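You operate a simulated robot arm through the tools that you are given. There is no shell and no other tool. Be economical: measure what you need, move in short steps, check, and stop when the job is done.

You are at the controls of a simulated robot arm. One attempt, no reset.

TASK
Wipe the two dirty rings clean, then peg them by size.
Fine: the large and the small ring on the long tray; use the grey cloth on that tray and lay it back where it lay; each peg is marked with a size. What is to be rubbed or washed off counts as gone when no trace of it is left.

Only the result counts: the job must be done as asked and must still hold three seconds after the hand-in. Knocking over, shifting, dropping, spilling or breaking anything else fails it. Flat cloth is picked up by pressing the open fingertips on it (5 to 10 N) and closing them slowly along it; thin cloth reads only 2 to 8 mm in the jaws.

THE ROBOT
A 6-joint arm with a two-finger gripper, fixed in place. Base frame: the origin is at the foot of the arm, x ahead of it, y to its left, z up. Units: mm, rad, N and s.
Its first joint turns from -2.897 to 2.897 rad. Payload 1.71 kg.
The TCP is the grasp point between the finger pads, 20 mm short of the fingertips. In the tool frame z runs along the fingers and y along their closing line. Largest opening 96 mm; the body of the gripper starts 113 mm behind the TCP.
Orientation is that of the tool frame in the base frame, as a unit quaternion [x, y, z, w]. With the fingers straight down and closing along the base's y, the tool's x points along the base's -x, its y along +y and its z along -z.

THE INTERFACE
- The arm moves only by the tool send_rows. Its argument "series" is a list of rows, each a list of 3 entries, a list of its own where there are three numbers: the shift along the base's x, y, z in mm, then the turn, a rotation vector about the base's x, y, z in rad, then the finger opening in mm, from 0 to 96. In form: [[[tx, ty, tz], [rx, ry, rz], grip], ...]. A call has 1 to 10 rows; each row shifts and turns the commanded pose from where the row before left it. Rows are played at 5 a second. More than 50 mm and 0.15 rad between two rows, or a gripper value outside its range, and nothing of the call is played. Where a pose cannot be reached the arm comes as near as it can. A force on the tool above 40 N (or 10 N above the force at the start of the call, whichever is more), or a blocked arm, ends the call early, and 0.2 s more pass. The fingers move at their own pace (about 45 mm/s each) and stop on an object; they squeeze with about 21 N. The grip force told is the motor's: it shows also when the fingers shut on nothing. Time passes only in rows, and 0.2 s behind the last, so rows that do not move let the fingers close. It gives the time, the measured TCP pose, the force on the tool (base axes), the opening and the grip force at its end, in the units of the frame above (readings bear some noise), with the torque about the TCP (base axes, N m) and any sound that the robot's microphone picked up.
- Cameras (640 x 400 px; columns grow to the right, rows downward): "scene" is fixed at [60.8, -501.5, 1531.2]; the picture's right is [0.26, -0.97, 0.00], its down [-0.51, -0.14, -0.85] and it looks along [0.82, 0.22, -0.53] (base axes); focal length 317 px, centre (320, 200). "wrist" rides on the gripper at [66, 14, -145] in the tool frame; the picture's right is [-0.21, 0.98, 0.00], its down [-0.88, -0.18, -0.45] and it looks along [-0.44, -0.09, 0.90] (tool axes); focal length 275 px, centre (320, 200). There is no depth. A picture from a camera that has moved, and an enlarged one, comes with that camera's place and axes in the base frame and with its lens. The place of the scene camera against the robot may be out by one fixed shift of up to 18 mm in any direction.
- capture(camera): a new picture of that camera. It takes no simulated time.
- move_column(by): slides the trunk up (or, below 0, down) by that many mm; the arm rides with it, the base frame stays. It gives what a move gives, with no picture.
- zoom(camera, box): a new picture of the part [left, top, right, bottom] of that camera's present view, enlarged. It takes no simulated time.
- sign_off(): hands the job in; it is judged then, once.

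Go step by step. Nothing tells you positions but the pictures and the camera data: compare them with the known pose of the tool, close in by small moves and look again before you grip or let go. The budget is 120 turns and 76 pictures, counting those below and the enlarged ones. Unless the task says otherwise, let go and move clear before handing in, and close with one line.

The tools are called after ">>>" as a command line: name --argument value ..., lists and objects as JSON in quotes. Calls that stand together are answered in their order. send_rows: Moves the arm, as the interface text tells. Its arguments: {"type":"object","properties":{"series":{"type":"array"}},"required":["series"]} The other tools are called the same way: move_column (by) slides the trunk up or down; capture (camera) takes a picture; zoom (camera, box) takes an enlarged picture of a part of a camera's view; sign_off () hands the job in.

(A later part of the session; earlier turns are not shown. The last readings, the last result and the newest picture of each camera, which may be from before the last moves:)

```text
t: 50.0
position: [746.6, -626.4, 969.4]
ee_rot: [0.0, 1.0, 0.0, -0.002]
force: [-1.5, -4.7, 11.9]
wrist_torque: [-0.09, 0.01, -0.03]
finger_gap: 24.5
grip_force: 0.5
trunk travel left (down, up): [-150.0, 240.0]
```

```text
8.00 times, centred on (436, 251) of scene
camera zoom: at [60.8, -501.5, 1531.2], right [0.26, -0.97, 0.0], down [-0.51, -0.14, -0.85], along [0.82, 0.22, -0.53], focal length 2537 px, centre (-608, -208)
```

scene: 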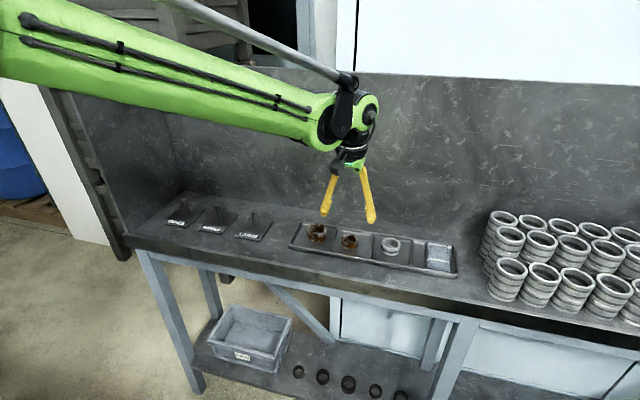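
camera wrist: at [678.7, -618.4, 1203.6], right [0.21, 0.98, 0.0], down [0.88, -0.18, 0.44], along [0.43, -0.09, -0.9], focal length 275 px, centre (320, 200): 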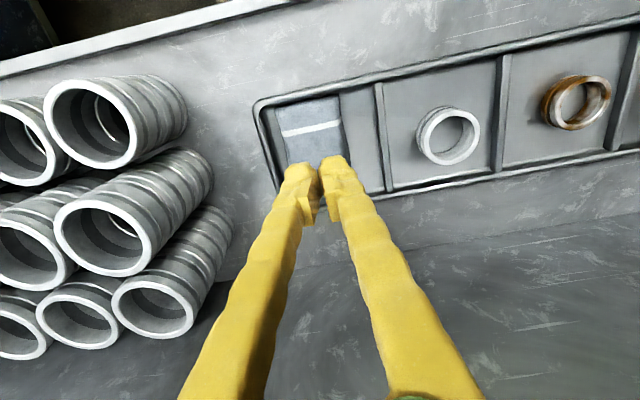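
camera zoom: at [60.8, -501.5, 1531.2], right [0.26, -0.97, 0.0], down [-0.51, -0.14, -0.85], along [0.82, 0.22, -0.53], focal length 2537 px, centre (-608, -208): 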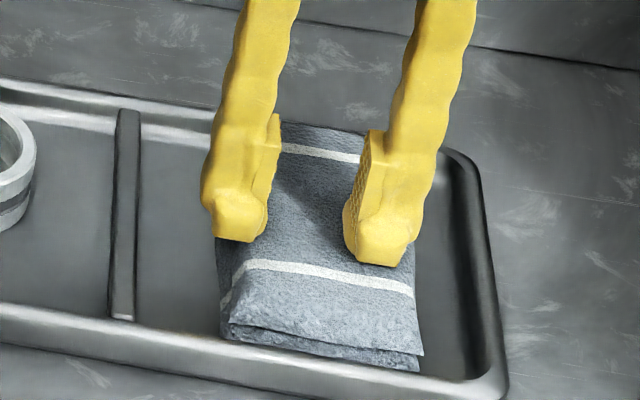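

The cloth slides along with the fingers (about 5 mm so far). I'll slide it 7 mm further, then lift, open and look.

>>> send_rows --series '[[[0, 2, 0], [0, 0, 0], 24], [[0, 2, 0], [0, 0, 0], 24], [[0, 2, 0], [0, 0, 0], 24], [[0, 1, 0], [0, 0, 0], 24], [[0, 0, 4], [0, 0, 0], 24], [[0, 0, 8], [0, 0, 0], 40], [[0, 0, 0], [0, 0, 0], 70], [[0, 0, 0], [0, 0, 0], 70]]'

>>> zoom --camera "wrist" --box '[200, 80, 440, 230]'

>>> zoom --camera "scene" --box '[400, 226, 472, 276]'

```text
t: 51.8
position: [746.5, -620.3, 981.2]
ee_rot: [-0.001, 1.0, -0.001, -0.002]
force: [-0.4, -0.2, 0.2]
wrist_torque: [0.02, -0.03, -0.01]
finger_gap: 70.1
grip_force: 0.1
trunk travel left (down, up): [-150.0, 240.0]
```

```text
2.67 times, centred on (320, 155) of wrist
camera zoom: at [682.1, -604.5, 1125.5], right [0.21, 0.98, 0.0], down [0.88, -0.18, 0.44], along [0.43, -0.09, -0.9], focal length 734 px, centre (320, 320)
```

zoom: 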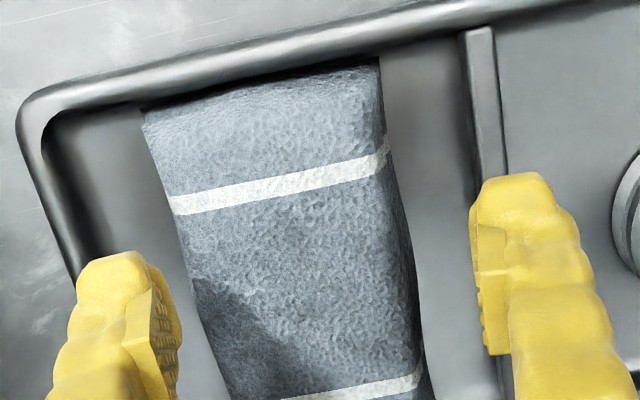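

```text
8.00 times, centred on (436, 251) of scene
camera zoom: at [60.8, -501.5, 1531.2], right [0.26, -0.97, 0.0], down [-0.51, -0.14, -0.85], along [0.82, 0.22, -0.53], focal length 2537 px, centre (-608, -208)
```

zoom: 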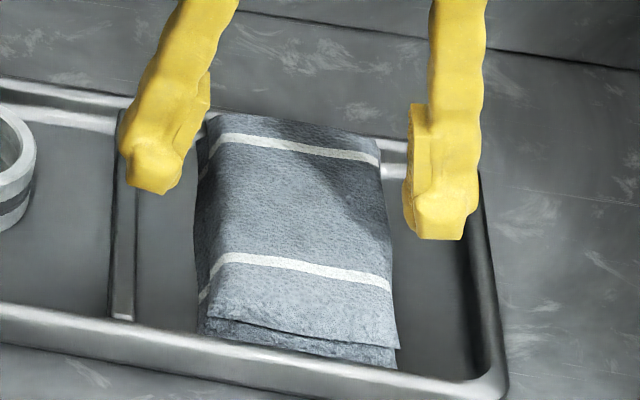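

There's room now. I'll centre on the cloth (y≈-624), set the opening to about 62, and descend stepwise.

>>> send_rows --series '[[[-2, -4, -4], [0, 0.004, 0], 62], [[0, 0, -5], [0, 0, 0], 62], [[0, 0, 0], [0, 0, 0], 62]]'

>>> send_rows --series '[[[0, 0, -2], [0, 0, 0], 62], [[0, 0, -2], [0, 0, 0], 62], [[0, 0, 0], [0, 0, 0], 62]]'

>>> zoom --camera "wrist" --box '[200, 80, 440, 230]'

```text
t: 52.6
position: [744.6, -624.6, 973.1]
ee_rot: [0.0, 1.0, 0.0, -0.004]
force: [-0.3, 0.4, -0.3]
wrist_torque: [-0.01, 0.02, 0.0]
finger_gap: 62.1
grip_force: 0.0
trunk travel left (down, up): [-150.0, 240.0]
```

```text
t: 53.4
position: [744.9, -624.0, 968.3]
ee_rot: [0.001, 1.0, -0.001, -0.003]
force: [-0.3, 0.9, 3.4]
wrist_torque: [-0.13, 0.0, 0.02]
finger_gap: 62.2
grip_force: 0.2
trunk travel left (down, up): [-150.0, 240.0]
```

```text
2.67 times, centred on (320, 155) of wrist
camera zoom: at [680.7, -608.5, 1113.1], right [0.21, 0.98, 0.0], down [0.88, -0.18, 0.44], along [0.43, -0.09, -0.9], focal length 734 px, centre (320, 320)
```

zoom: 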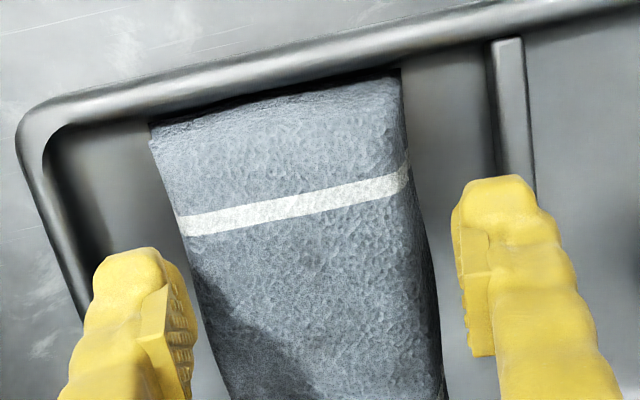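

The outer finger is evidently touching the tray floor (z≈948), so the tips already stand beside the cloth. I'll raise a hair and close slowly on its sides.

>>> send_rows --series '[[[0, 0, 0.5], [0, 0, 0], 56], [[0, 0, 0], [0, 0, 0], 52], [[0, 0, 0], [0, 0, 0], 48], [[0, 0, 0], [0, 0, 0], 44], [[0, 0, 0], [0, 0, 0], 40]]'

>>> zoom --camera "scene" --box '[400, 226, 472, 276]'

```text
t: 54.6
position: [745.1, -622.6, 969.7]
ee_rot: [0.0, 1.0, -0.001, -0.003]
force: [-0.4, 2.2, 13.0]
wrist_torque: [0.09, 0.0, 0.01]
finger_gap: 40.0
grip_force: 0.1
trunk travel left (down, up): [-150.0, 240.0]
```

```text
8.00 times, centred on (436, 251) of scene
camera zoom: at [60.8, -501.5, 1531.2], right [0.26, -0.97, 0.0], down [-0.51, -0.14, -0.85], along [0.82, 0.22, -0.53], focal length 2537 px, centre (-608, -208)
```

zoom: 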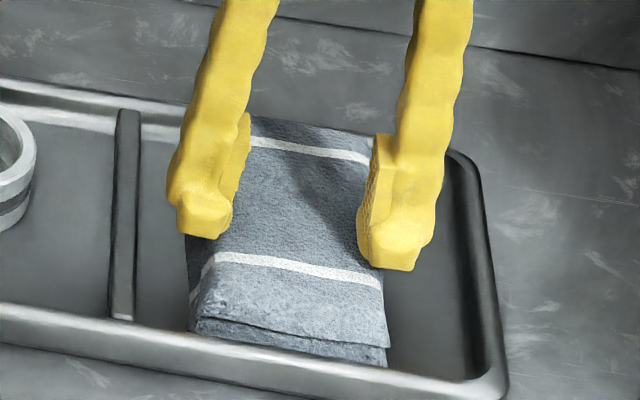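

The fingertips climbed onto the cloth, so I need the real floor height. I'll probe the bare tray floor beside the cloth with closed fingers.

>>> send_rows --series '[[[0, 0, 12], [0, 0.006, 0], 30], [[0, -20, 0], [0, 0, 0], 0], [[0, -20, 0], [0, 0, 0], 0], [[0, 0, -6], [0, 0, 0], 0], [[0, 0, -3], [0, 0, 0], 0], [[0, 0, 0], [0, 0, 0], 0]]'

>>> zoom --camera "scene" --box '[400, 226, 472, 276]'

>>> zoom --camera "wrist" --box '[200, 80, 440, 230]'

```text
t: 56.0
position: [744.1, -664.9, 970.6]
ee_rot: [0.0, 1.0, 0.0, -0.007]
force: [-0.5, 0.1, 0.0]
wrist_torque: [-0.02, -0.01, 0.02]
finger_gap: 0.1
grip_force: 20.8
trunk travel left (down, up): [-150.0, 240.0]
```

```text
8.00 times, centred on (436, 251) of scene
camera zoom: at [60.8, -501.5, 1531.2], right [0.26, -0.97, 0.0], down [-0.51, -0.14, -0.85], along [0.82, 0.22, -0.53], focal length 2537 px, centre (-608, -208)
```

zoom: 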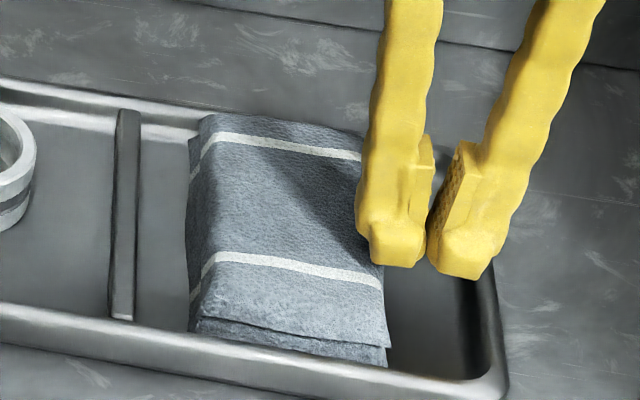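

```text
2.67 times, centred on (320, 155) of wrist
camera zoom: at [681.4, -648.5, 1116.5], right [0.21, 0.98, 0.0], down [0.88, -0.18, 0.43], along [0.42, -0.09, -0.9], focal length 734 px, centre (320, 320)
```

zoom: 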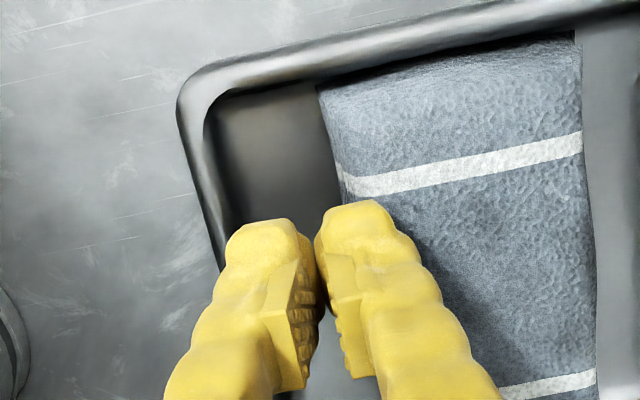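

>>> send_rows --series '[[[0, 0, -1.5], [0, -0.014, 0], 0], [[0, 0, -1.5], [0, 0, 0], 0], [[0, 0, 0], [0, 0, 0], 0]]'

>>> send_rows --series '[[[0, 0, -1.5], [0, 0, 0], 0], [[0, 0, 0], [0, 0, 0], 0]]'

```text
t: 56.8
position: [744.9, -664.8, 968.5]
ee_rot: [0.0, 1.0, -0.001, 0.001]
force: [-0.2, -1.5, 9.2]
wrist_torque: [0.02, -0.03, 0.01]
finger_gap: 0.2
grip_force: 20.7
trunk travel left (down, up): [-150.0, 240.0]
```

```text
t: 57.4
position: [744.2, -664.2, 969.7]
ee_rot: [0.0, 1.0, 0.0, 0.001]
force: [3.7, -4.2, 25.8]
wrist_torque: [0.09, -0.1, -0.08]
finger_gap: 0.0
grip_force: 21.6
trunk travel left (down, up): [-150.0, 240.0]
```

The floor is at tip z≈949 and the cloth squashes almost flat. I'll pinch the cloth's outer edge instead: one finger on the floor beyond the edge, the other about 20 mm in on top, then close.

>>> send_rows --series '[[[0, 0, 8], [0, 0, 0], 0], [[0, 10, 6], [0, 0, 0], 26], [[0, 10, 0], [0, 0, 0], 26], [[0, 0, -6], [0, 0, 0], 26], [[0, 0, 0], [0, 0, 0], 26]]'

>>> zoom --camera "wrist" --box '[200, 80, 440, 230]'

>>> zoom --camera "scene" --box '[400, 226, 472, 276]'

```text
t: 58.6
position: [744.7, -643.7, 974.5]
ee_rot: [0.0, 1.0, 0.0, 0.0]
force: [0.0, 0.3, 0.4]
wrist_torque: [-0.03, -0.01, 0.0]
finger_gap: 26.1
grip_force: 0.0
trunk travel left (down, up): [-150.0, 240.0]
```

```text
2.67 times, centred on (320, 155) of wrist
camera zoom: at [679.9, -628.4, 1119.3], right [0.21, 0.98, 0.0], down [0.88, -0.18, 0.45], along [0.44, -0.09, -0.9], focal length 734 px, centre (320, 320)
```

zoom: 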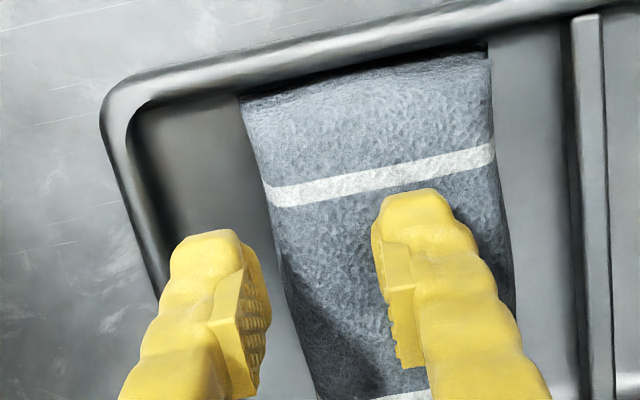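

```text
8.00 times, centred on (436, 251) of scene
camera zoom: at [60.8, -501.5, 1531.2], right [0.26, -0.97, 0.0], down [-0.51, -0.14, -0.85], along [0.82, 0.22, -0.53], focal length 2537 px, centre (-608, -208)
```

zoom: 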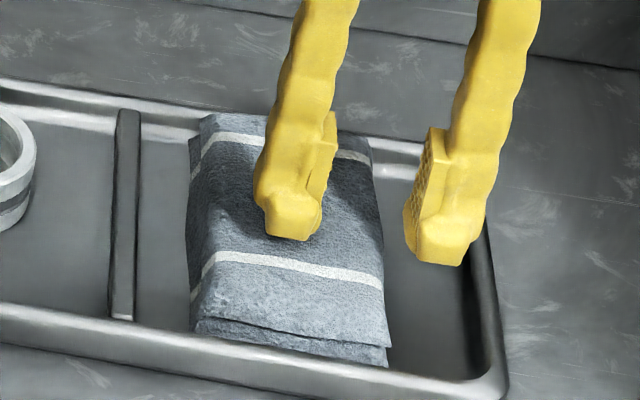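

>>> send_rows --series '[[[0, 2, -3], [0, 0, 0], 28], [[0, 0, -2.5], [0, 0, 0], 28], [[0, 0, 0], [0, 0, 0], 28]]'

```text
t: 59.4
position: [745.2, -641.6, 970.2]
ee_rot: [0.0, 1.0, 0.0, 0.001]
force: [1.7, -0.2, 5.4]
wrist_torque: [0.1, -0.05, -0.03]
finger_gap: 28.3
grip_force: 0.1
trunk travel left (down, up): [-150.0, 240.0]
```

>>> send_rows --series '[[[0, 0, -0.4], [0, 0, 0], 27], [[0, 0, 0], [0, 0, 0], 25.5], [[0, 0, 0], [0, 0, 0], 24], [[0, 0, 0], [0, 0, 0], 22.5], [[0, 0, 0], [0, 0, 0], 21], [[0, 0, 0], [0, 0, 0], 19.5], [[0, 0, 0], [0, 0, 0], 18]]'

>>> send_rows --series '[[[0, 0, 0], [0, 0, 0], 16.5], [[0, 0, 0], [0, 0, 0], 15], [[0, 0, 0], [0, 0, 0], 13.5], [[0, 0, 0], [0, 0, 0], 12]]'

>>> zoom --camera "scene" --box '[400, 226, 472, 276]'

```text
t: 61.0
position: [744.1, -642.3, 969.7]
ee_rot: [0.001, 1.0, -0.001, 0.0]
force: [-0.3, 0.2, 8.0]
wrist_torque: [0.04, 0.03, 0.03]
finger_gap: 18.8
grip_force: 0.4
trunk travel left (down, up): [-150.0, 240.0]
```

```text
t: 62.0
position: [745.4, -642.8, 970.1]
ee_rot: [0.0, 1.0, -0.001, 0.001]
force: [-0.1, 1.9, 8.0]
wrist_torque: [0.02, 0.01, 0.02]
finger_gap: 12.9
grip_force: 1.2
trunk travel left (down, up): [-150.0, 240.0]
```

```text
8.00 times, centred on (436, 251) of scene
camera zoom: at [60.8, -501.5, 1531.2], right [0.26, -0.97, 0.0], down [-0.51, -0.14, -0.85], along [0.82, 0.22, -0.53], focal length 2537 px, centre (-608, -208)
```

zoom: 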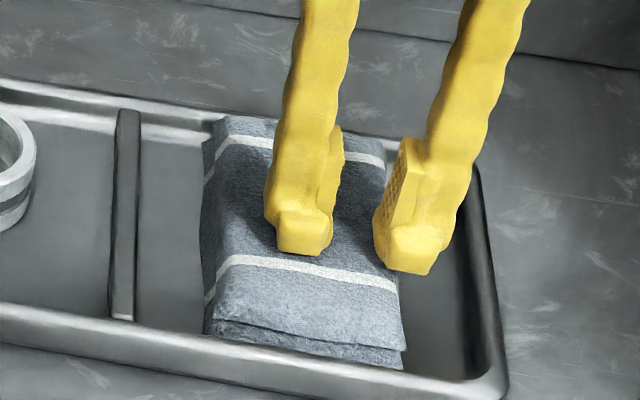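

>>> send_rows --series '[[[0, 0, 0], [0, 0, 0], 11], [[0, 0, 0], [0, 0, 0], 10], [[0, 0, 0], [0, 0, 0], 9], [[0, 0, 0], [0, 0, 0], 8], [[0, 0, 0], [0, 0, 0], 7]]'

>>> send_rows --series '[[[0, 0, 0], [0, 0, 0], 6], [[0, 0, 0], [0, 0, 0], 4], [[0, 0, 0], [0, 0, 0], 2], [[0, 0, 0], [0, 0, 0], 0], [[0, 0, 0], [0, 0, 0], 0], [[0, 0, 0], [0, 0, 0], 0]]'

>>> send_rows --series '[[[0, 0, 1], [0, 0, 0], 0], [[0, 0, 1], [0, 0, 0], 0], [[0, 0, 1], [0, 0, 0], 0], [[0, 0, 1], [0, 0, 0], 0], [[0, 0, 1], [0, 0, 0], 0]]'

>>> zoom --camera "scene" --box '[400, 226, 472, 276]'

```text
t: 63.2
position: [744.5, -642.1, 969.1]
ee_rot: [0.0, 1.0, 0.0, 0.0]
force: [-0.6, 0.2, 7.1]
wrist_torque: [0.0, 0.02, -0.02]
finger_gap: 6.2
grip_force: 0.1
trunk travel left (down, up): [-150.0, 240.0]
```

```text
t: 64.6
position: [743.7, -642.3, 968.7]
ee_rot: [-0.001, 1.0, -0.001, -0.001]
force: [0.7, 0.0, 6.2]
wrist_torque: [0.01, 0.01, 0.01]
finger_gap: 6.1
grip_force: 20.9
trunk travel left (down, up): [-150.0, 240.0]
```

```text
t: 65.8
position: [745.0, -642.8, 973.8]
ee_rot: [0.0, 1.0, 0.001, 0.001]
force: [1.5, -1.7, -0.7]
wrist_torque: [-0.02, -0.04, 0.03]
finger_gap: 0.2
grip_force: 21.1
trunk travel left (down, up): [-150.0, 240.0]
```

```text
8.00 times, centred on (436, 251) of scene
camera zoom: at [60.8, -501.5, 1531.2], right [0.26, -0.97, 0.0], down [-0.51, -0.14, -0.85], along [0.82, 0.22, -0.53], focal length 2537 px, centre (-608, -208)
```

zoom: 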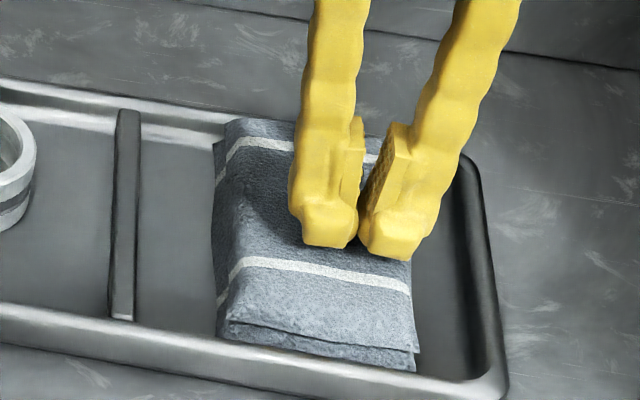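

Still slipping: the short span of stiff folded cloth doesn't buckle into a ridge. A longer span should, so I'll turn the gripper 90° and gather the cloth along its length from a wide opening.

>>> send_rows --series '[[[0, 0, 12], [0, 0, 0], 20], [[0, 4, 20], [0, 0, -0.14], 20], [[0, 4, 0], [0, 0, -0.14], 40], [[0, 0, 0], [0, 0, -0.143], 60], [[0, 0, 0], [0, 0, -0.143], 70], [[0, 0, 0], [0, 0, -0.143], 70], [[0, 0, 0], [0, 0, -0.143], 70], [[0, 0, 0], [0, 0, -0.143], 70], [[0, 0, 0], [0, 0, -0.143], 70]]'

>>> send_rows --series '[[[0, 0, 0], [0, 0, -0.143], 70], [[0, 0, 0], [0, 0, -0.143], 70], [[0, 0, 0], [0, 0, -0.143], 70], [[0, 0, 0], [0, 0, 0], 70]]'

>>> capture --camera "wrist"

>>> zoom --camera "scene" --box '[376, 200, 488, 276]'

```text
t: 67.8
position: [745.4, -634.2, 1006.1]
ee_rot: [0.539, 0.842, -0.001, 0.0]
force: [0.1, -0.1, -0.1]
wrist_torque: [-0.02, 0.0, -0.01]
finger_gap: 70.3
grip_force: 0.0
trunk travel left (down, up): [-150.0, 240.0]
```

```text
t: 68.8
position: [744.3, -633.6, 1006.0]
ee_rot: [0.706, 0.709, -0.001, 0.0]
force: [0.0, 0.1, -0.6]
wrist_torque: [-0.02, -0.03, -0.03]
finger_gap: 70.0
grip_force: 0.1
trunk travel left (down, up): [-150.0, 240.0]
```

```text
35 pictures are left
camera wrist: at [759.3, -566.4, 1150.7], right [0.98, -0.2, 0.0], down [-0.18, -0.88, 0.45], along [-0.09, -0.44, -0.89], focal length 275 px, centre (320, 200)
```

wrist: 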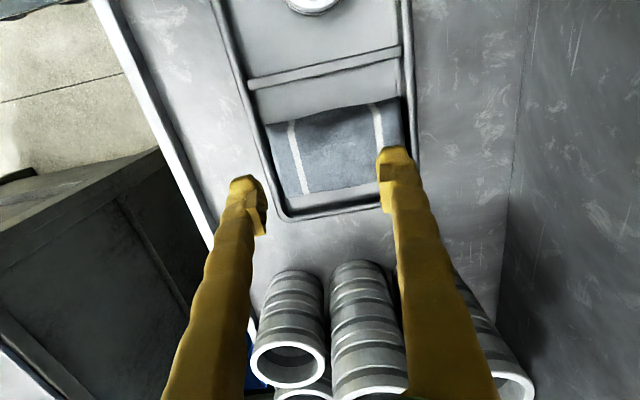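

```text
5.26 times, centred on (432, 238) of scene
camera zoom: at [60.8, -501.5, 1531.2], right [0.26, -0.97, 0.0], down [-0.51, -0.14, -0.85], along [0.82, 0.22, -0.53], focal length 1669 px, centre (-270, 0)
```

zoom: 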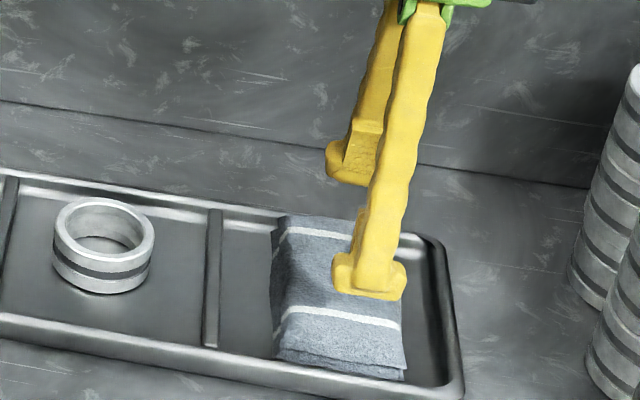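

Cloth is now centred near (759,-627), spanning x 712–809. I'll move there, open to 62, and descend to press.

>>> send_rows --series '[[[7, 3, -6], [0, 0, 0], 62], [[7, 3, -10], [0, 0, 0], 62], [[0, 0, -14], [0, 0, 0], 62], [[0, 0, 0], [0, 0, 0], 62]]'

>>> send_rows --series '[[[0, 0, -3], [0, 0, 0], 62], [[0, 0, -2], [0, 0, 0], 62], [[0, 0, 0], [0, 0, 0], 62]]'

```text
t: 69.8
position: [759.8, -628.7, 974.8]
ee_rot: [0.706, 0.708, -0.001, 0.0]
force: [0.2, 0.1, 0.4]
wrist_torque: [-0.01, 0.02, 0.01]
finger_gap: 62.3
grip_force: 0.0
trunk travel left (down, up): [-150.0, 240.0]
```

```text
t: 70.6
position: [758.4, -628.8, 969.9]
ee_rot: [0.706, 0.708, -0.002, 0.0]
force: [0.2, 0.2, -0.2]
wrist_torque: [0.01, 0.0, -0.02]
finger_gap: 62.5
grip_force: 0.1
trunk travel left (down, up): [-150.0, 240.0]
```

>>> send_rows --series '[[[0, 0, -1.3], [0, 0, 0], 62], [[0, 0, 0], [0, 0, 0], 62]]'

>>> zoom --camera "wrist" --box '[200, 80, 456, 240]'

```text
t: 71.2
position: [758.8, -628.4, 968.0]
ee_rot: [0.706, 0.708, -0.001, 0.0]
force: [-0.2, 0.9, 0.9]
wrist_torque: [-0.02, -0.03, 0.01]
finger_gap: 62.1
grip_force: 0.0
trunk travel left (down, up): [-150.0, 240.0]
```

```text
2.50 times, centred on (328, 160) of wrist
camera zoom: at [772.9, -560.8, 1114.2], right [0.98, -0.2, 0.0], down [-0.18, -0.88, 0.45], along [-0.09, -0.44, -0.89], focal length 688 px, centre (300, 300)
```

zoom: 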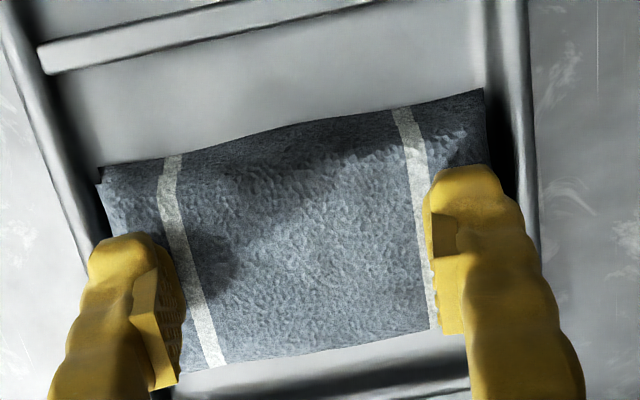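

>>> send_rows --series '[[[0, 0, -1.2], [0, 0, 0], 62], [[0, 0, 0], [0, 0, 0], 60]]'

```text
t: 71.8
position: [758.2, -627.2, 967.1]
ee_rot: [0.706, 0.709, -0.001, -0.001]
force: [-0.3, 1.1, 2.9]
wrist_torque: [0.0, -0.03, 0.0]
finger_gap: 60.0
grip_force: 0.0
trunk travel left (down, up): [-150.0, 240.0]
```

>>> send_rows --series '[[[0, 0, -0.8], [0, 0, 0], 60], [[0, 0, 0], [0, 0, 0], 60]]'

```text
t: 72.4
position: [759.6, -627.3, 968.4]
ee_rot: [0.706, 0.709, -0.001, -0.001]
force: [0.4, -1.9, 10.3]
wrist_torque: [-0.05, -0.08, -0.05]
finger_gap: 60.2
grip_force: 0.2
trunk travel left (down, up): [-150.0, 240.0]
```

>>> send_rows --series '[[[0, 0, 0], [0, 0, 0], 57], [[0, 0, 0], [0, 0, 0], 54], [[0, 0, 0], [0, 0, 0], 51], [[0, 0, 0], [0, 0, 0], 48], [[0, 0, 0], [0, 0, 0], 45], [[0, 0, 0], [0, 0, 0], 42], [[0, 0, 0], [0, 0, 0], 39], [[0, 0, 0], [0, 0, 0], 36]]'

>>> zoom --camera "wrist" --box '[200, 80, 456, 240]'

```text
t: 74.2
position: [757.8, -626.8, 969.2]
ee_rot: [0.706, 0.709, -0.001, 0.0]
force: [0.3, 0.5, 26.1]
wrist_torque: [0.02, -0.07, -0.04]
finger_gap: 33.9
grip_force: 0.1
trunk travel left (down, up): [-150.0, 240.0]
```

```text
2.50 times, centred on (328, 160) of wrist
camera zoom: at [771.9, -559.7, 1113.6], right [0.98, -0.2, 0.0], down [-0.18, -0.88, 0.45], along [-0.09, -0.44, -0.89], focal length 688 px, centre (300, 300)
```

zoom: 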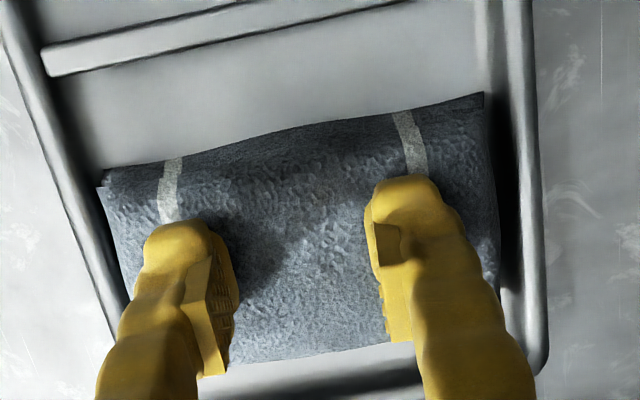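

The fingers just slide over it: the cloth is a pad about 10 mm thick, and my earlier "floor" touch was probably the tray's sloped wall. I'll ease the press, drag the cloth to the middle of its bay, turn back, and straddle deeper.

>>> send_rows --series '[[[0, 0, 1], [0, 0, 0], 34], [[0, 2, 0], [0, 0, 0], 34], [[0, 2, 0], [0, 0, 0], 34], [[0, 2, 0], [0, 0, 0], 34], [[0, 0, 10], [0, 0, 0], 34], [[-5, 0, 20], [0, 0, 0.14], 40], [[-5, 0, 0], [0, 0, 0.143], 60], [[-5, 0, 0], [0, 0, 0.143], 60], [[0, 0, 0], [0, 0, 0.143], 60], [[0, 0, 0], [0, 0, 0.143], 60]]'

>>> send_rows --series '[[[0, 0, 0], [0, 0, 0.143], 60], [[0, 0, 0], [0, 0, 0.143], 60], [[0, 0, 0], [0, 0, 0.143], 60], [[0, 0, 0], [0, 0, 0.143], 60], [[0, 0, 0], [0, 0, 0.143], 60], [[0, 0, 0], [0, 0, 0.143], 60], [[0, 0, -12], [0, 0, 0], 60], [[0, 0, 0], [0, 0, 0], 60]]'

>>> capture --camera "wrist"

```text
t: 76.4
position: [743.7, -622.5, 998.7]
ee_rot: [0.414, 0.91, -0.001, 0.001]
force: [-0.8, -0.1, 0.9]
wrist_torque: [-0.02, 0.02, -0.02]
finger_gap: 59.8
grip_force: 0.1
trunk travel left (down, up): [-150.0, 240.0]
```

```text
t: 78.2
position: [742.9, -622.5, 986.9]
ee_rot: [-0.002, 1.0, 0.0, 0.0]
force: [-0.4, -1.0, 0.0]
wrist_torque: [-0.03, -0.03, -0.01]
finger_gap: 60.2
grip_force: 0.0
trunk travel left (down, up): [-150.0, 240.0]
```

```text
31 pictures are left
camera wrist: at [678.5, -606.7, 1130.9], right [0.2, 0.98, 0.0], down [0.88, -0.18, 0.45], along [0.44, -0.09, -0.9], focal length 275 px, centre (320, 200)
```

wrist: 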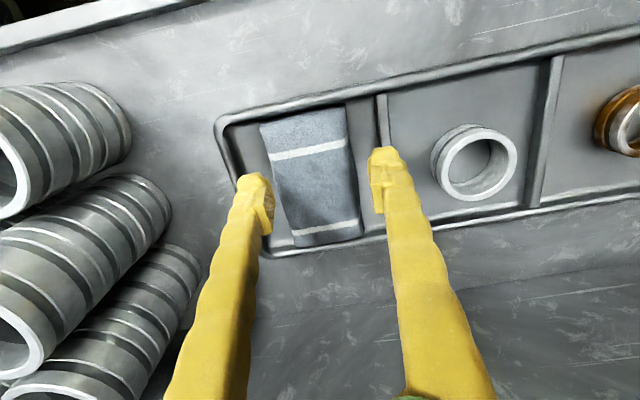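

The cloth is at about y=-628; it needs another 5 mm. I'll press-drag it once more.

>>> send_rows --series '[[[0, -5, -6], [0, 0, 0], 24], [[0, 0, -8], [0, 0, 0], 24], [[0, 0, 0], [0, 0, 0], 24]]'

>>> send_rows --series '[[[0, 0, -2], [0, 0, 0], 24], [[0, 0, -1.8], [0, 0, 0], 24], [[0, 0, 0], [0, 0, 0], 24]]'

```text
t: 79.0
position: [743.7, -626.5, 972.1]
ee_rot: [-0.002, 1.0, 0.0, 0.0]
force: [-0.3, -0.3, 0.1]
wrist_torque: [0.0, -0.01, 0.04]
finger_gap: 23.9
grip_force: 0.0
trunk travel left (down, up): [-150.0, 240.0]
```

```text
t: 79.8
position: [743.4, -626.7, 969.9]
ee_rot: [-0.002, 1.0, 0.0, 0.001]
force: [2.7, -4.0, 12.5]
wrist_torque: [-0.07, -0.07, -0.01]
finger_gap: 24.0
grip_force: 0.1
trunk travel left (down, up): [-150.0, 240.0]
```

>>> send_rows --series '[[[0, 2, 0], [0, 0, 0], 24], [[0, 2, 0], [0, 0, 0], 24], [[0, 2, 0], [0, 0, 0], 24], [[0, 0, 6], [0, 0, 0], 24], [[0, -2, 4], [0, 0, 0], 61], [[0, 0, 0], [0, 0, 0], 61], [[0, 0, -4], [0, 0, 0], 61], [[0, 0, 0], [0, 0, 0], 61]]'

>>> zoom --camera "wrist" --box '[200, 80, 440, 230]'

```text
t: 81.6
position: [744.3, -623.2, 974.6]
ee_rot: [-0.002, 1.0, 0.0, 0.0]
force: [-0.7, 0.0, 0.2]
wrist_torque: [0.0, -0.01, 0.0]
finger_gap: 61.0
grip_force: 0.0
trunk travel left (down, up): [-150.0, 240.0]
```

```text
2.67 times, centred on (320, 155) of wrist
camera zoom: at [678.5, -607.7, 1119.5], right [0.2, 0.98, 0.0], down [0.88, -0.18, 0.45], along [0.44, -0.09, -0.9], focal length 734 px, centre (320, 320)
```

zoom: 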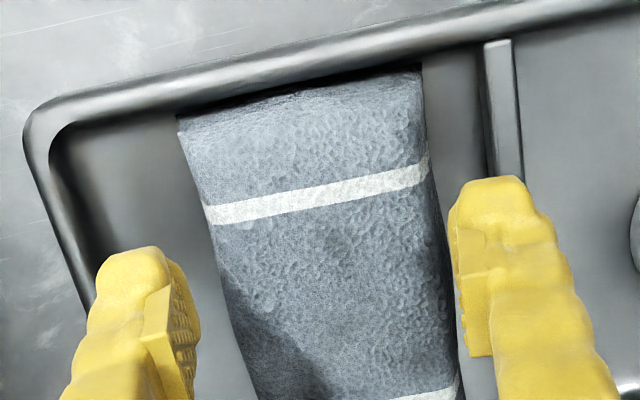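

>>> send_rows --series '[[[0, 1.5, -3], [0, 0, 0], 61], [[0, 0, -3], [0, 0, 0], 61], [[0, 0, 0], [0, 0, 0], 61]]'

>>> send_rows --series '[[[0, 0, -1], [0, 0, 0], 61], [[0, 0, 0], [0, 0, 0], 61]]'

```text
t: 82.4
position: [743.5, -621.9, 970.2]
ee_rot: [-0.001, 1.0, 0.0, 0.0]
force: [-0.6, 0.1, -0.6]
wrist_torque: [-0.03, 0.0, 0.01]
finger_gap: 61.0
grip_force: 0.0
trunk travel left (down, up): [-150.0, 240.0]
```

```text
t: 83.0
position: [744.9, -621.7, 967.3]
ee_rot: [-0.002, 1.0, 0.0, 0.0]
force: [-0.1, -0.4, -0.4]
wrist_torque: [0.0, -0.01, -0.02]
finger_gap: 61.1
grip_force: 0.0
trunk travel left (down, up): [-150.0, 240.0]
```

No contact now at the old "floor" height, so I'll continue down.

>>> send_rows --series '[[[0, 0, -1.5], [0, 0, 0], 61], [[0, 0, 0], [0, 0, 0], 61]]'

>>> send_rows --series '[[[0, 0, -1.5], [0, 0, 0], 61], [[0, 0, 0], [0, 0, 0], 61]]'

>>> send_rows --series '[[[0, 0, -1.5], [0, 0, 0], 61], [[0, 0, 0], [0, 0, 0], 61]]'

```text
t: 83.6
position: [743.7, -621.4, 966.0]
ee_rot: [-0.001, 1.0, 0.0, 0.0]
force: [0.7, 0.4, 1.4]
wrist_torque: [0.06, -0.03, 0.0]
finger_gap: 61.0
grip_force: 0.0
trunk travel left (down, up): [-150.0, 240.0]
```

```text
t: 84.2
position: [743.9, -620.9, 964.9]
ee_rot: [-0.001, 1.0, -0.001, 0.0]
force: [0.6, -1.7, 9.8]
wrist_torque: [0.08, -0.01, -0.01]
finger_gap: 61.3
grip_force: 0.1
trunk travel left (down, up): [-150.0, 240.0]
```

```text
t: 84.8
position: [742.6, -621.2, 965.2]
ee_rot: [-0.002, 1.0, -0.001, 0.001]
force: [3.5, -5.3, 22.3]
wrist_torque: [0.23, -0.05, -0.03]
finger_gap: 60.7
grip_force: 0.0
trunk travel left (down, up): [-150.0, 240.0]
```

The true floor is at tip z≈945.5, with the cloth about 5 mm thick between the fingers. I'll ease to a light press and close on its sides.

>>> send_rows --series '[[[0, 0, 1.7], [0, 0, 0], 60], [[0, 0, 0], [0, 0, 0], 57], [[0, 0, 0], [0, 0, 0], 54], [[0, 0, 0], [0, 0, 0], 51], [[0, 0, 0], [0, 0, 0], 48], [[0, 0, 0], [0, 0, 0], 45]]'

>>> zoom --camera "wrist" --box '[200, 80, 440, 230]'

```text
t: 85.9
position: [726.8, -621.0, 977.2]
ee_rot: [0.0, 1.0, -0.001, 0.009]
force: [-1.5, -0.9, 0.1]
wrist_torque: [0.01, -0.12, 0.0]
finger_gap: 12.8
grip_force: 0.0
trunk travel left (down, up): [-150.0, 240.0]
stopped in row 5: the force on the tool passed its limit at 43 N (the readings are from after the stop); the commanded pose is now the measured one
```

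```text
2.67 times, centred on (320, 155) of wrist
camera zoom: at [659.0, -605.8, 1121.8], right [0.2, 0.98, 0.0], down [0.87, -0.18, 0.46], along [0.45, -0.09, -0.89], focal length 734 px, centre (320, 320)
```

zoom: 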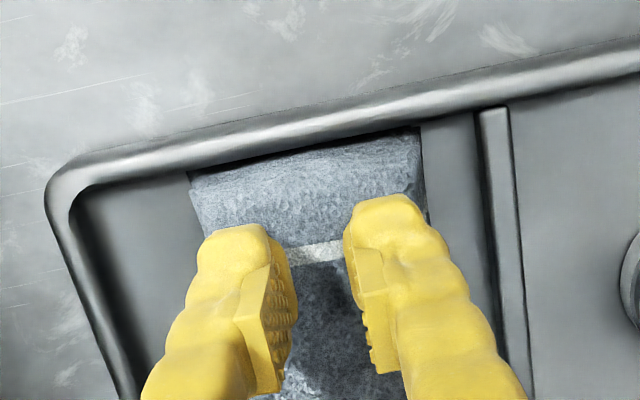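

That explains it: as the fingers close, the tips extend downward about 3.5 mm (arc linkage), so a wide close at fixed height drives them into the floor. I'll redo the straddle and lift slightly while closing.

>>> send_rows --series '[[[0, 0, 4], [0, 0.018, 0], 61], [[16, 0, 0], [0, 0, 0], 61], [[0, 0, -8], [0, 0, 0], 61], [[0, 0, -5], [0, 0, 0], 61], [[0, 0, 0], [0, 0, 0], 61]]'

>>> send_rows --series '[[[0, 0, -2], [0, 0, 0], 61], [[0, 0, 0], [0, 0, 0], 61]]'

```text
t: 87.1
position: [746.2, -620.8, 966.8]
ee_rot: [0.0, 1.0, 0.0, -0.002]
force: [0.8, -0.1, 0.1]
wrist_torque: [0.04, 0.01, -0.01]
finger_gap: 60.9
grip_force: 0.0
trunk travel left (down, up): [-150.0, 240.0]
```

```text
t: 87.7
position: [746.1, -621.0, 965.6]
ee_rot: [-0.003, 1.0, -0.001, -0.001]
force: [2.4, 0.7, 7.3]
wrist_torque: [-0.2, -0.03, 0.08]
finger_gap: 61.5
grip_force: 0.5
trunk travel left (down, up): [-150.0, 240.0]
```

>>> send_rows --series '[[[0, 0, 0], [0, 0, 0], 58], [[0, 0, 0.3], [0, 0, 0], 56], [[0, 0, 0.3], [0, 0, 0], 54], [[0, 0, 0], [0, 0, 0], 53]]'

>>> send_rows --series '[[[0, 0, 0.2], [0, 0, 0], 51], [[0, 0, 0.2], [0, 0, 0], 49], [[0, 0, 0.2], [0, 0, 0], 47]]'

```text
t: 88.7
position: [743.2, -621.0, 968.4]
ee_rot: [-0.001, 1.0, 0.0, -0.001]
force: [0.2, -6.0, 28.5]
wrist_torque: [-0.42, -0.04, -0.04]
finger_gap: 53.2
grip_force: 0.3
trunk travel left (down, up): [-150.0, 240.0]
```

```text
t: 89.5
position: [746.2, -619.3, 968.6]
ee_rot: [-0.002, 1.0, -0.001, -0.001]
force: [-4.5, 6.7, 27.0]
wrist_torque: [0.26, 0.05, 0.06]
finger_gap: 45.1
grip_force: 0.1
trunk travel left (down, up): [-150.0, 240.0]
```

>>> send_rows --series '[[[0, 0, 0], [0, 0, 0], 43.5], [[0, 0, 0.1], [0, 0, 0], 42], [[0, 0, 0.1], [0, 0, 0], 40.5], [[0, 0, 0.1], [0, 0, 0], 39], [[0, 0, 0.1], [0, 0, 0], 37.5], [[0, 0, 0.1], [0, 0, 0], 36]]'

>>> send_rows --series '[[[0, 0, 0], [0, 0, 0], 34.5], [[0, 0, 0], [0, 0, 0], 33], [[0, 0, 0], [0, 0, 0], 31.5], [[0, 0, 0], [0, 0, 0], 30], [[0, 0, 0], [0, 0, 0], 28.5]]'

>>> zoom --camera "wrist" --box '[200, 80, 440, 230]'

```text
t: 90.9
position: [744.9, -620.3, 968.4]
ee_rot: [-0.002, 1.0, 0.0, -0.001]
force: [-3.6, 5.3, 24.9]
wrist_torque: [0.25, 0.06, 0.02]
finger_gap: 35.9
grip_force: 0.2
trunk travel left (down, up): [-150.0, 240.0]
```

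```text
t: 92.1
position: [744.9, -620.5, 970.0]
ee_rot: [-0.001, 1.0, -0.001, -0.001]
force: [0.6, 1.8, 28.0]
wrist_torque: [0.11, -0.02, 0.02]
finger_gap: 28.5
grip_force: 0.0
trunk travel left (down, up): [-150.0, 240.0]
```

```text
2.67 times, centred on (320, 155) of wrist
camera zoom: at [679.7, -604.7, 1113.9], right [0.2, 0.98, 0.0], down [0.88, -0.18, 0.44], along [0.43, -0.09, -0.9], focal length 734 px, centre (320, 320)
```

zoom: 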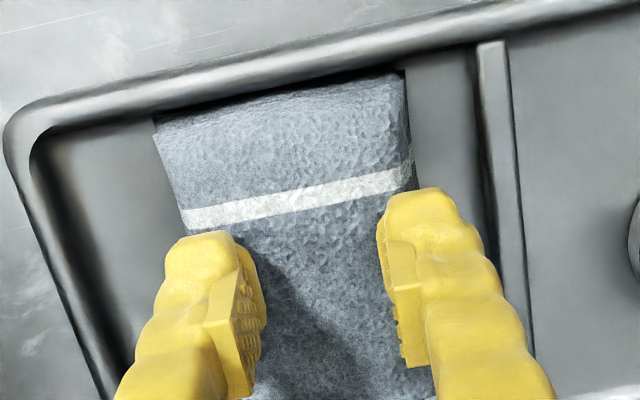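

>>> send_rows --series '[[[0, 0, 0], [0, 0, 0], 26], [[0, 0, 0], [0, 0, 0], 24], [[0, 0, 0], [0, 0, 0], 22], [[0, 0, 0], [0, 0, 0], 20], [[0, 0, 0], [0, 0, 0], 18], [[0, 0, 0], [0, 0, 0], 16]]'

>>> send_rows --series '[[[0, 0, 0], [0, 0, 0], 14], [[0, 0, 0], [0, 0, 0], 12], [[0, 0, 0], [0, 0, 0], 10], [[0, 0, 0], [0, 0, 0], 8], [[0, 0, 0], [0, 0, 0], 6], [[0, 0, 0], [0, 0, 0], 4], [[0, 0, 0], [0, 0, 0], 2], [[0, 0, 0], [0, 0, 0], 0], [[0, 0, 0], [0, 0, 0], 0]]'

```text
t: 93.5
position: [745.3, -620.5, 968.7]
ee_rot: [-0.001, 1.0, -0.001, -0.001]
force: [-1.8, 4.8, 27.2]
wrist_torque: [0.13, 0.0, -0.01]
finger_gap: 14.3
grip_force: 0.0
trunk travel left (down, up): [-150.0, 240.0]
```

```text
t: 95.5
position: [744.6, -621.9, 968.6]
ee_rot: [-0.001, 1.0, -0.001, 0.0]
force: [-0.9, -0.1, 23.8]
wrist_torque: [-0.01, -0.01, -0.03]
finger_gap: 5.9
grip_force: 21.2
trunk travel left (down, up): [-150.0, 240.0]
```

>>> send_rows --series '[[[0, 0, 0], [0, 0, 0], 0], [[0, 0, 1], [0, 0, 0], 0], [[0, 0, 1], [0, 0, 0], 0], [[0, 0, 1], [0, 0, 0], 0], [[0, 0, 1], [0, 0, 0], 0], [[0, 0, 0], [0, 0, 0], 0]]'

>>> send_rows --series '[[[0, 0, 1], [0, 0, 0], 0], [[0, 0, 1], [0, 0, 0], 0], [[0, 0, 2], [0, 0, 0], 0], [[0, 0, 0], [0, 0, 0], 0]]'

```text
t: 96.9
position: [744.8, -621.4, 971.8]
ee_rot: [-0.001, 1.0, -0.001, -0.002]
force: [0.2, -0.5, 0.1]
wrist_torque: [-0.02, 0.0, -0.02]
finger_gap: 0.0
grip_force: 21.0
trunk travel left (down, up): [-150.0, 240.0]
```

```text
t: 97.9
position: [746.4, -620.7, 974.6]
ee_rot: [-0.001, 1.0, -0.002, -0.002]
force: [0.4, -0.2, 0.5]
wrist_torque: [0.02, 0.02, 0.02]
finger_gap: 0.1
grip_force: 21.4
trunk travel left (down, up): [-150.0, 240.0]
```

The cloth won't stay pinched on lifting. Another way to use it is to hold each ring and rub it on the cloth where it lies, sliding the cloth back afterwards. I'll go to the small ring, near (746,-392).

>>> send_rows --series '[[[0, 0, 30], [0, 0.003, 0], 20], [[0, 0, 35], [0, 0, 0], 40], [[0, 45, 0], [0, 0, 0], 70], [[0, 46, 0], [0, 0, 0], 84], [[0, 46, 0], [0, 0, 0], 84], [[0, 46, 0], [0, 0, 0], 84], [[0, 45, 0], [0, 0, 0], 84], [[0, 0, 0], [0, 0, 0], 84]]'

>>> capture --camera "wrist"

```text
t: 99.7
position: [744.6, -392.2, 1041.2]
ee_rot: [-0.002, 1.0, -0.001, -0.002]
force: [-0.8, 0.7, -0.6]
wrist_torque: [-0.06, 0.01, 0.03]
finger_gap: 83.9
grip_force: 0.0
trunk travel left (down, up): [-150.0, 240.0]
```

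```text
27 pictures are left
camera wrist: at [680.1, -377.4, 1185.8], right [0.2, 0.98, 0.0], down [0.88, -0.18, 0.44], along [0.43, -0.09, -0.9], focal length 275 px, centre (320, 200)
```

wrist: 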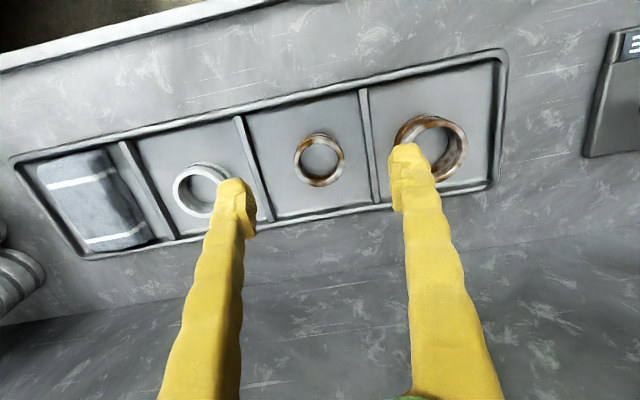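

The small ring is centred near (748,-392), between the fingers. I'll descend around it and close.

>>> send_rows --series '[[[3, 0, -25], [0, 0.004, 0], 80], [[0, 0, -25], [0, 0, 0], 80], [[0, 0, -15], [0, 0, 0], 80], [[0, 0, 0], [0, 0, 0], 80]]'

>>> send_rows --series '[[[0, 0, -3], [0, 0, 0], 70], [[0, 0, 0], [0, 0, 0], 60], [[0, 0, 0], [0, 0, 0], 54], [[0, 0, 0], [0, 0, 0], 48], [[0, 0, 0], [0, 0, 0], 42], [[0, 0, 0], [0, 0, 0], 36]]'

```text
t: 100.7
position: [747.0, -392.4, 974.2]
ee_rot: [-0.001, 1.0, 0.0, -0.005]
force: [-0.4, -0.8, -0.7]
wrist_torque: [0.02, 0.02, -0.04]
finger_gap: 79.7
grip_force: 0.0
trunk travel left (down, up): [-150.0, 240.0]
```

```text
t: 102.1
position: [747.2, -394.0, 970.6]
ee_rot: [-0.002, 1.0, -0.001, -0.006]
force: [-0.8, 0.2, 0.1]
wrist_torque: [-0.02, -0.02, 0.0]
finger_gap: 35.8
grip_force: 0.0
trunk travel left (down, up): [-150.0, 240.0]
```

>>> zoom --camera "wrist" --box '[200, 80, 456, 240]'

>>> zoom --camera "scene" --box '[305, 210, 401, 270]'

```text
2.50 times, centred on (328, 160) of wrist
camera zoom: at [684.1, -377.4, 1117.6], right [0.2, 0.98, 0.0], down [0.88, -0.18, 0.44], along [0.43, -0.09, -0.9], focal length 688 px, centre (300, 300)
```

zoom: 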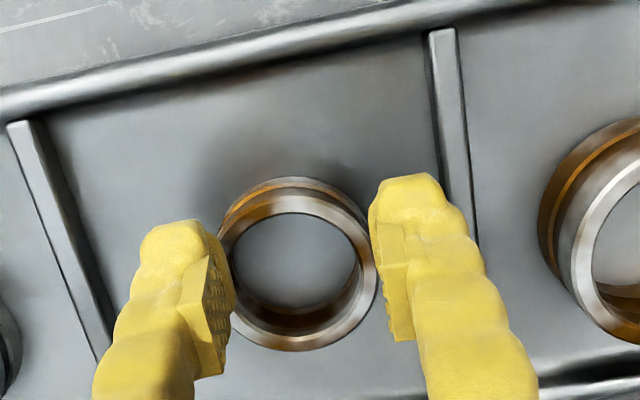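

```text
6.67 times, centred on (353, 240) of scene
camera zoom: at [60.8, -501.5, 1531.2], right [0.26, -0.97, 0.0], down [-0.51, -0.14, -0.85], along [0.82, 0.22, -0.53], focal length 2114 px, centre (100, -67)
```

zoom: 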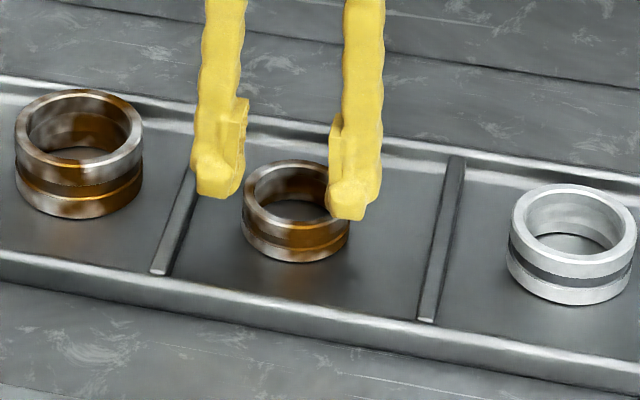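

Key correction: the fingertips are only level with the ring tops (z≈949), so the tray floor is near 925 and the cloth is a thick pad about 25 mm high, which my fingers only brushed on top. Back to the cloth for a proper deep straddle with a wide opening.

>>> send_rows --series '[[[0, 0, 20], [0, -0.01, 0], 36], [[0, 0, 20], [0, 0, 0], 30], [[0, -46, 0], [0, 0, 0], 24], [[0, -46, 0], [0, 0, 0], 24], [[0, -46, 0], [0, 0, 0], 24], [[0, -46, 0], [0, 0, 0], 24], [[-3, -44, 0], [0, 0, 0], 24], [[0, 0, -18], [0, 0, 0], 24], [[0, 0, -18], [0, 0, 0], 24], [[0, 0, 0], [0, 0, 0], 24]]'

>>> send_rows --series '[[[0, 0, -3], [0, 0, 0], 24], [[0, 0, -2], [0, 0, 0], 24], [[0, 0, 0], [0, 0, 0], 24]]'

```text
t: 104.3
position: [746.2, -620.7, 976.2]
ee_rot: [-0.002, 1.0, -0.001, 0.0]
force: [-0.1, 0.0, -0.6]
wrist_torque: [0.0, -0.03, -0.03]
finger_gap: 23.9
grip_force: 0.1
trunk travel left (down, up): [-150.0, 240.0]
```

```text
t: 105.1
position: [746.6, -621.2, 972.9]
ee_rot: [-0.001, 1.0, 0.0, 0.0]
force: [0.4, 0.2, -0.5]
wrist_torque: [0.0, 0.02, 0.0]
finger_gap: 24.1
grip_force: 0.1
trunk travel left (down, up): [-150.0, 240.0]
```

>>> send_rows --series '[[[0, 0, -2.5], [0, 0, 0], 24], [[0, 0, 0], [0, 0, 0], 24]]'

```text
t: 105.7
position: [745.4, -621.7, 970.5]
ee_rot: [-0.002, 1.0, -0.001, 0.0]
force: [2.8, -2.3, 10.5]
wrist_torque: [-0.04, -0.06, 0.01]
finger_gap: 23.9
grip_force: 0.2
trunk travel left (down, up): [-150.0, 240.0]
```

Pressing 10 N. I'll drag −6 mm in y, lift, open wide to 86 and look.

>>> send_rows --series '[[[0, -2, 0], [0, 0, 0], 24], [[0, -2, 0], [0, 0, 0], 24], [[0, -2, 0], [0, 0, 0], 24], [[0, 0, 8], [0, 0, 0], 24], [[0, 0, 6], [0, 0, 0], 60], [[0, 0, 0], [0, 0, 0], 86], [[0, 0, 0], [0, 0, 0], 86]]'

>>> capture --camera "wrist"

```text
t: 107.3
position: [745.1, -627.9, 982.3]
ee_rot: [-0.001, 1.0, -0.001, 0.0]
force: [-0.9, 0.4, 0.2]
wrist_torque: [0.0, -0.01, -0.01]
finger_gap: 86.0
grip_force: 0.0
trunk travel left (down, up): [-150.0, 240.0]
```

```text
24 pictures are left
camera wrist: at [680.2, -611.9, 1127.7], right [0.2, 0.98, 0.0], down [0.88, -0.18, 0.45], along [0.44, -0.09, -0.9], focal length 275 px, centre (320, 200)
```

wrist: 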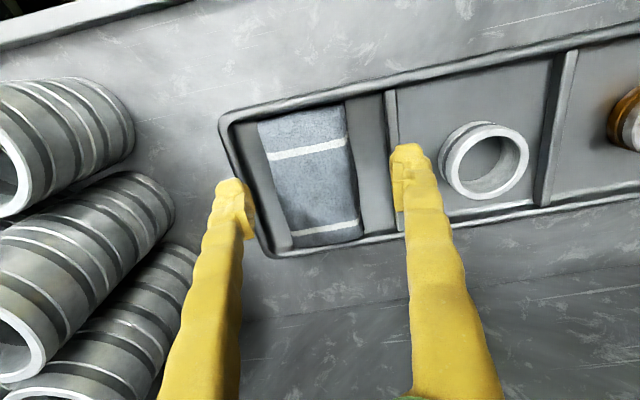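

Plenty of room: the bay floor spans y −684…−574 and the cloth about −660…−602. I'll straddle at y=−630 with a 76 opening and descend stepwise.

>>> send_rows --series '[[[5, -2.5, -5], [0, 0, 0], 77], [[0, 0, -5], [0, 0, 0], 77], [[0, 0, -2], [0, 0, 0], 77], [[0, 0, 0], [0, 0, 0], 77]]'

>>> send_rows --series '[[[0, 0, -2], [0, 0, 0], 77], [[0, 0, -2], [0, 0, 0], 77], [[0, 0, 0], [0, 0, 0], 77]]'

>>> send_rows --series '[[[0, 0, -2], [0, 0, 0], 77], [[0, 0, -2], [0, 0, 0], 77], [[0, 0, 0], [0, 0, 0], 77]]'

```text
t: 108.3
position: [751.3, -629.6, 971.6]
ee_rot: [-0.001, 1.0, -0.001, 0.0]
force: [-0.3, -0.6, -0.1]
wrist_torque: [-0.02, -0.01, 0.04]
finger_gap: 77.1
grip_force: 0.1
trunk travel left (down, up): [-150.0, 240.0]
```

```text
t: 109.1
position: [750.1, -629.8, 966.6]
ee_rot: [0.0, 1.0, -0.001, 0.0]
force: [0.0, -0.3, -0.1]
wrist_torque: [0.01, 0.0, 0.03]
finger_gap: 77.0
grip_force: 0.0
trunk travel left (down, up): [-150.0, 240.0]
```

```text
t: 109.9
position: [750.7, -629.7, 963.5]
ee_rot: [-0.002, 1.0, -0.001, 0.0]
force: [0.1, 0.6, -0.4]
wrist_torque: [0.01, 0.03, 0.02]
finger_gap: 77.0
grip_force: 0.1
trunk travel left (down, up): [-150.0, 240.0]
```

Free descent below all the previous contact heights. Continuing down.

>>> send_rows --series '[[[0, 0, -2], [0, 0, 0], 77], [[0, 0, -2], [0, 0, 0], 77], [[0, 0, 0], [0, 0, 0], 77]]'

>>> send_rows --series '[[[0, 0, -2], [0, 0, 0], 77], [[0, 0, -2], [0, 0, 0], 77], [[0, 0, 0], [0, 0, 0], 77]]'

>>> send_rows --series '[[[0, 0, -2], [0, 0, 0], 77], [[0, 0, -1.5], [0, 0, 0], 77], [[0, 0, 0], [0, 0, 0], 77]]'

```text
t: 110.7
position: [751.2, -630.6, 960.7]
ee_rot: [-0.002, 1.0, 0.0, 0.0]
force: [0.0, -0.2, 0.0]
wrist_torque: [0.02, 0.01, 0.01]
finger_gap: 76.8
grip_force: 0.1
trunk travel left (down, up): [-150.0, 240.0]
```

```text
t: 111.5
position: [750.0, -629.5, 955.1]
ee_rot: [-0.001, 1.0, -0.001, -0.001]
force: [0.1, 1.1, 0.4]
wrist_torque: [0.02, -0.04, -0.04]
finger_gap: 77.2
grip_force: 0.2
trunk travel left (down, up): [-150.0, 240.0]
```

```text
t: 112.3
position: [750.6, -630.9, 951.4]
ee_rot: [-0.002, 1.0, -0.001, 0.0]
force: [0.1, 0.1, 0.4]
wrist_torque: [-0.02, 0.0, 0.02]
finger_gap: 77.1
grip_force: 0.1
trunk travel left (down, up): [-150.0, 240.0]
```

Tips are at 931, about 18 mm below the cloth top. Closing on the sides now.

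>>> send_rows --series '[[[0, 0, 0], [0, 0, 0], 70], [[0, 0, 0], [0, 0, 0], 64], [[0, 0, 0], [0, 0, 0], 58], [[0, 0, 0], [0, 0, 0], 52], [[0, 0, 0], [0, 0, 0], 46], [[0, 0, 0], [0, 0, 0], 40], [[0, 0, 0], [0, 0, 0], 34]]'

>>> zoom --camera "scene" --box '[376, 205, 488, 275]'

```text
t: 113.9
position: [750.4, -629.9, 951.8]
ee_rot: [-0.001, 1.0, -0.001, 0.0]
force: [-0.9, 0.6, 0.7]
wrist_torque: [0.02, 0.0, -0.04]
finger_gap: 63.6
grip_force: 21.4
trunk travel left (down, up): [-150.0, 240.0]
```

```text
5.71 times, centred on (432, 240) of scene
camera zoom: at [60.8, -501.5, 1531.2], right [0.26, -0.97, 0.0], down [-0.51, -0.14, -0.85], along [0.82, 0.22, -0.53], focal length 1812 px, centre (-320, -29)
```

zoom: 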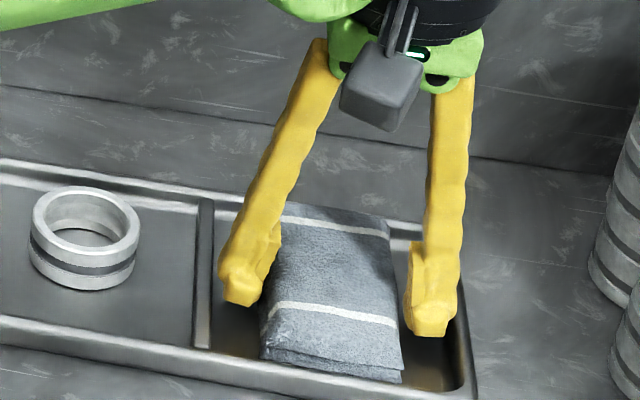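

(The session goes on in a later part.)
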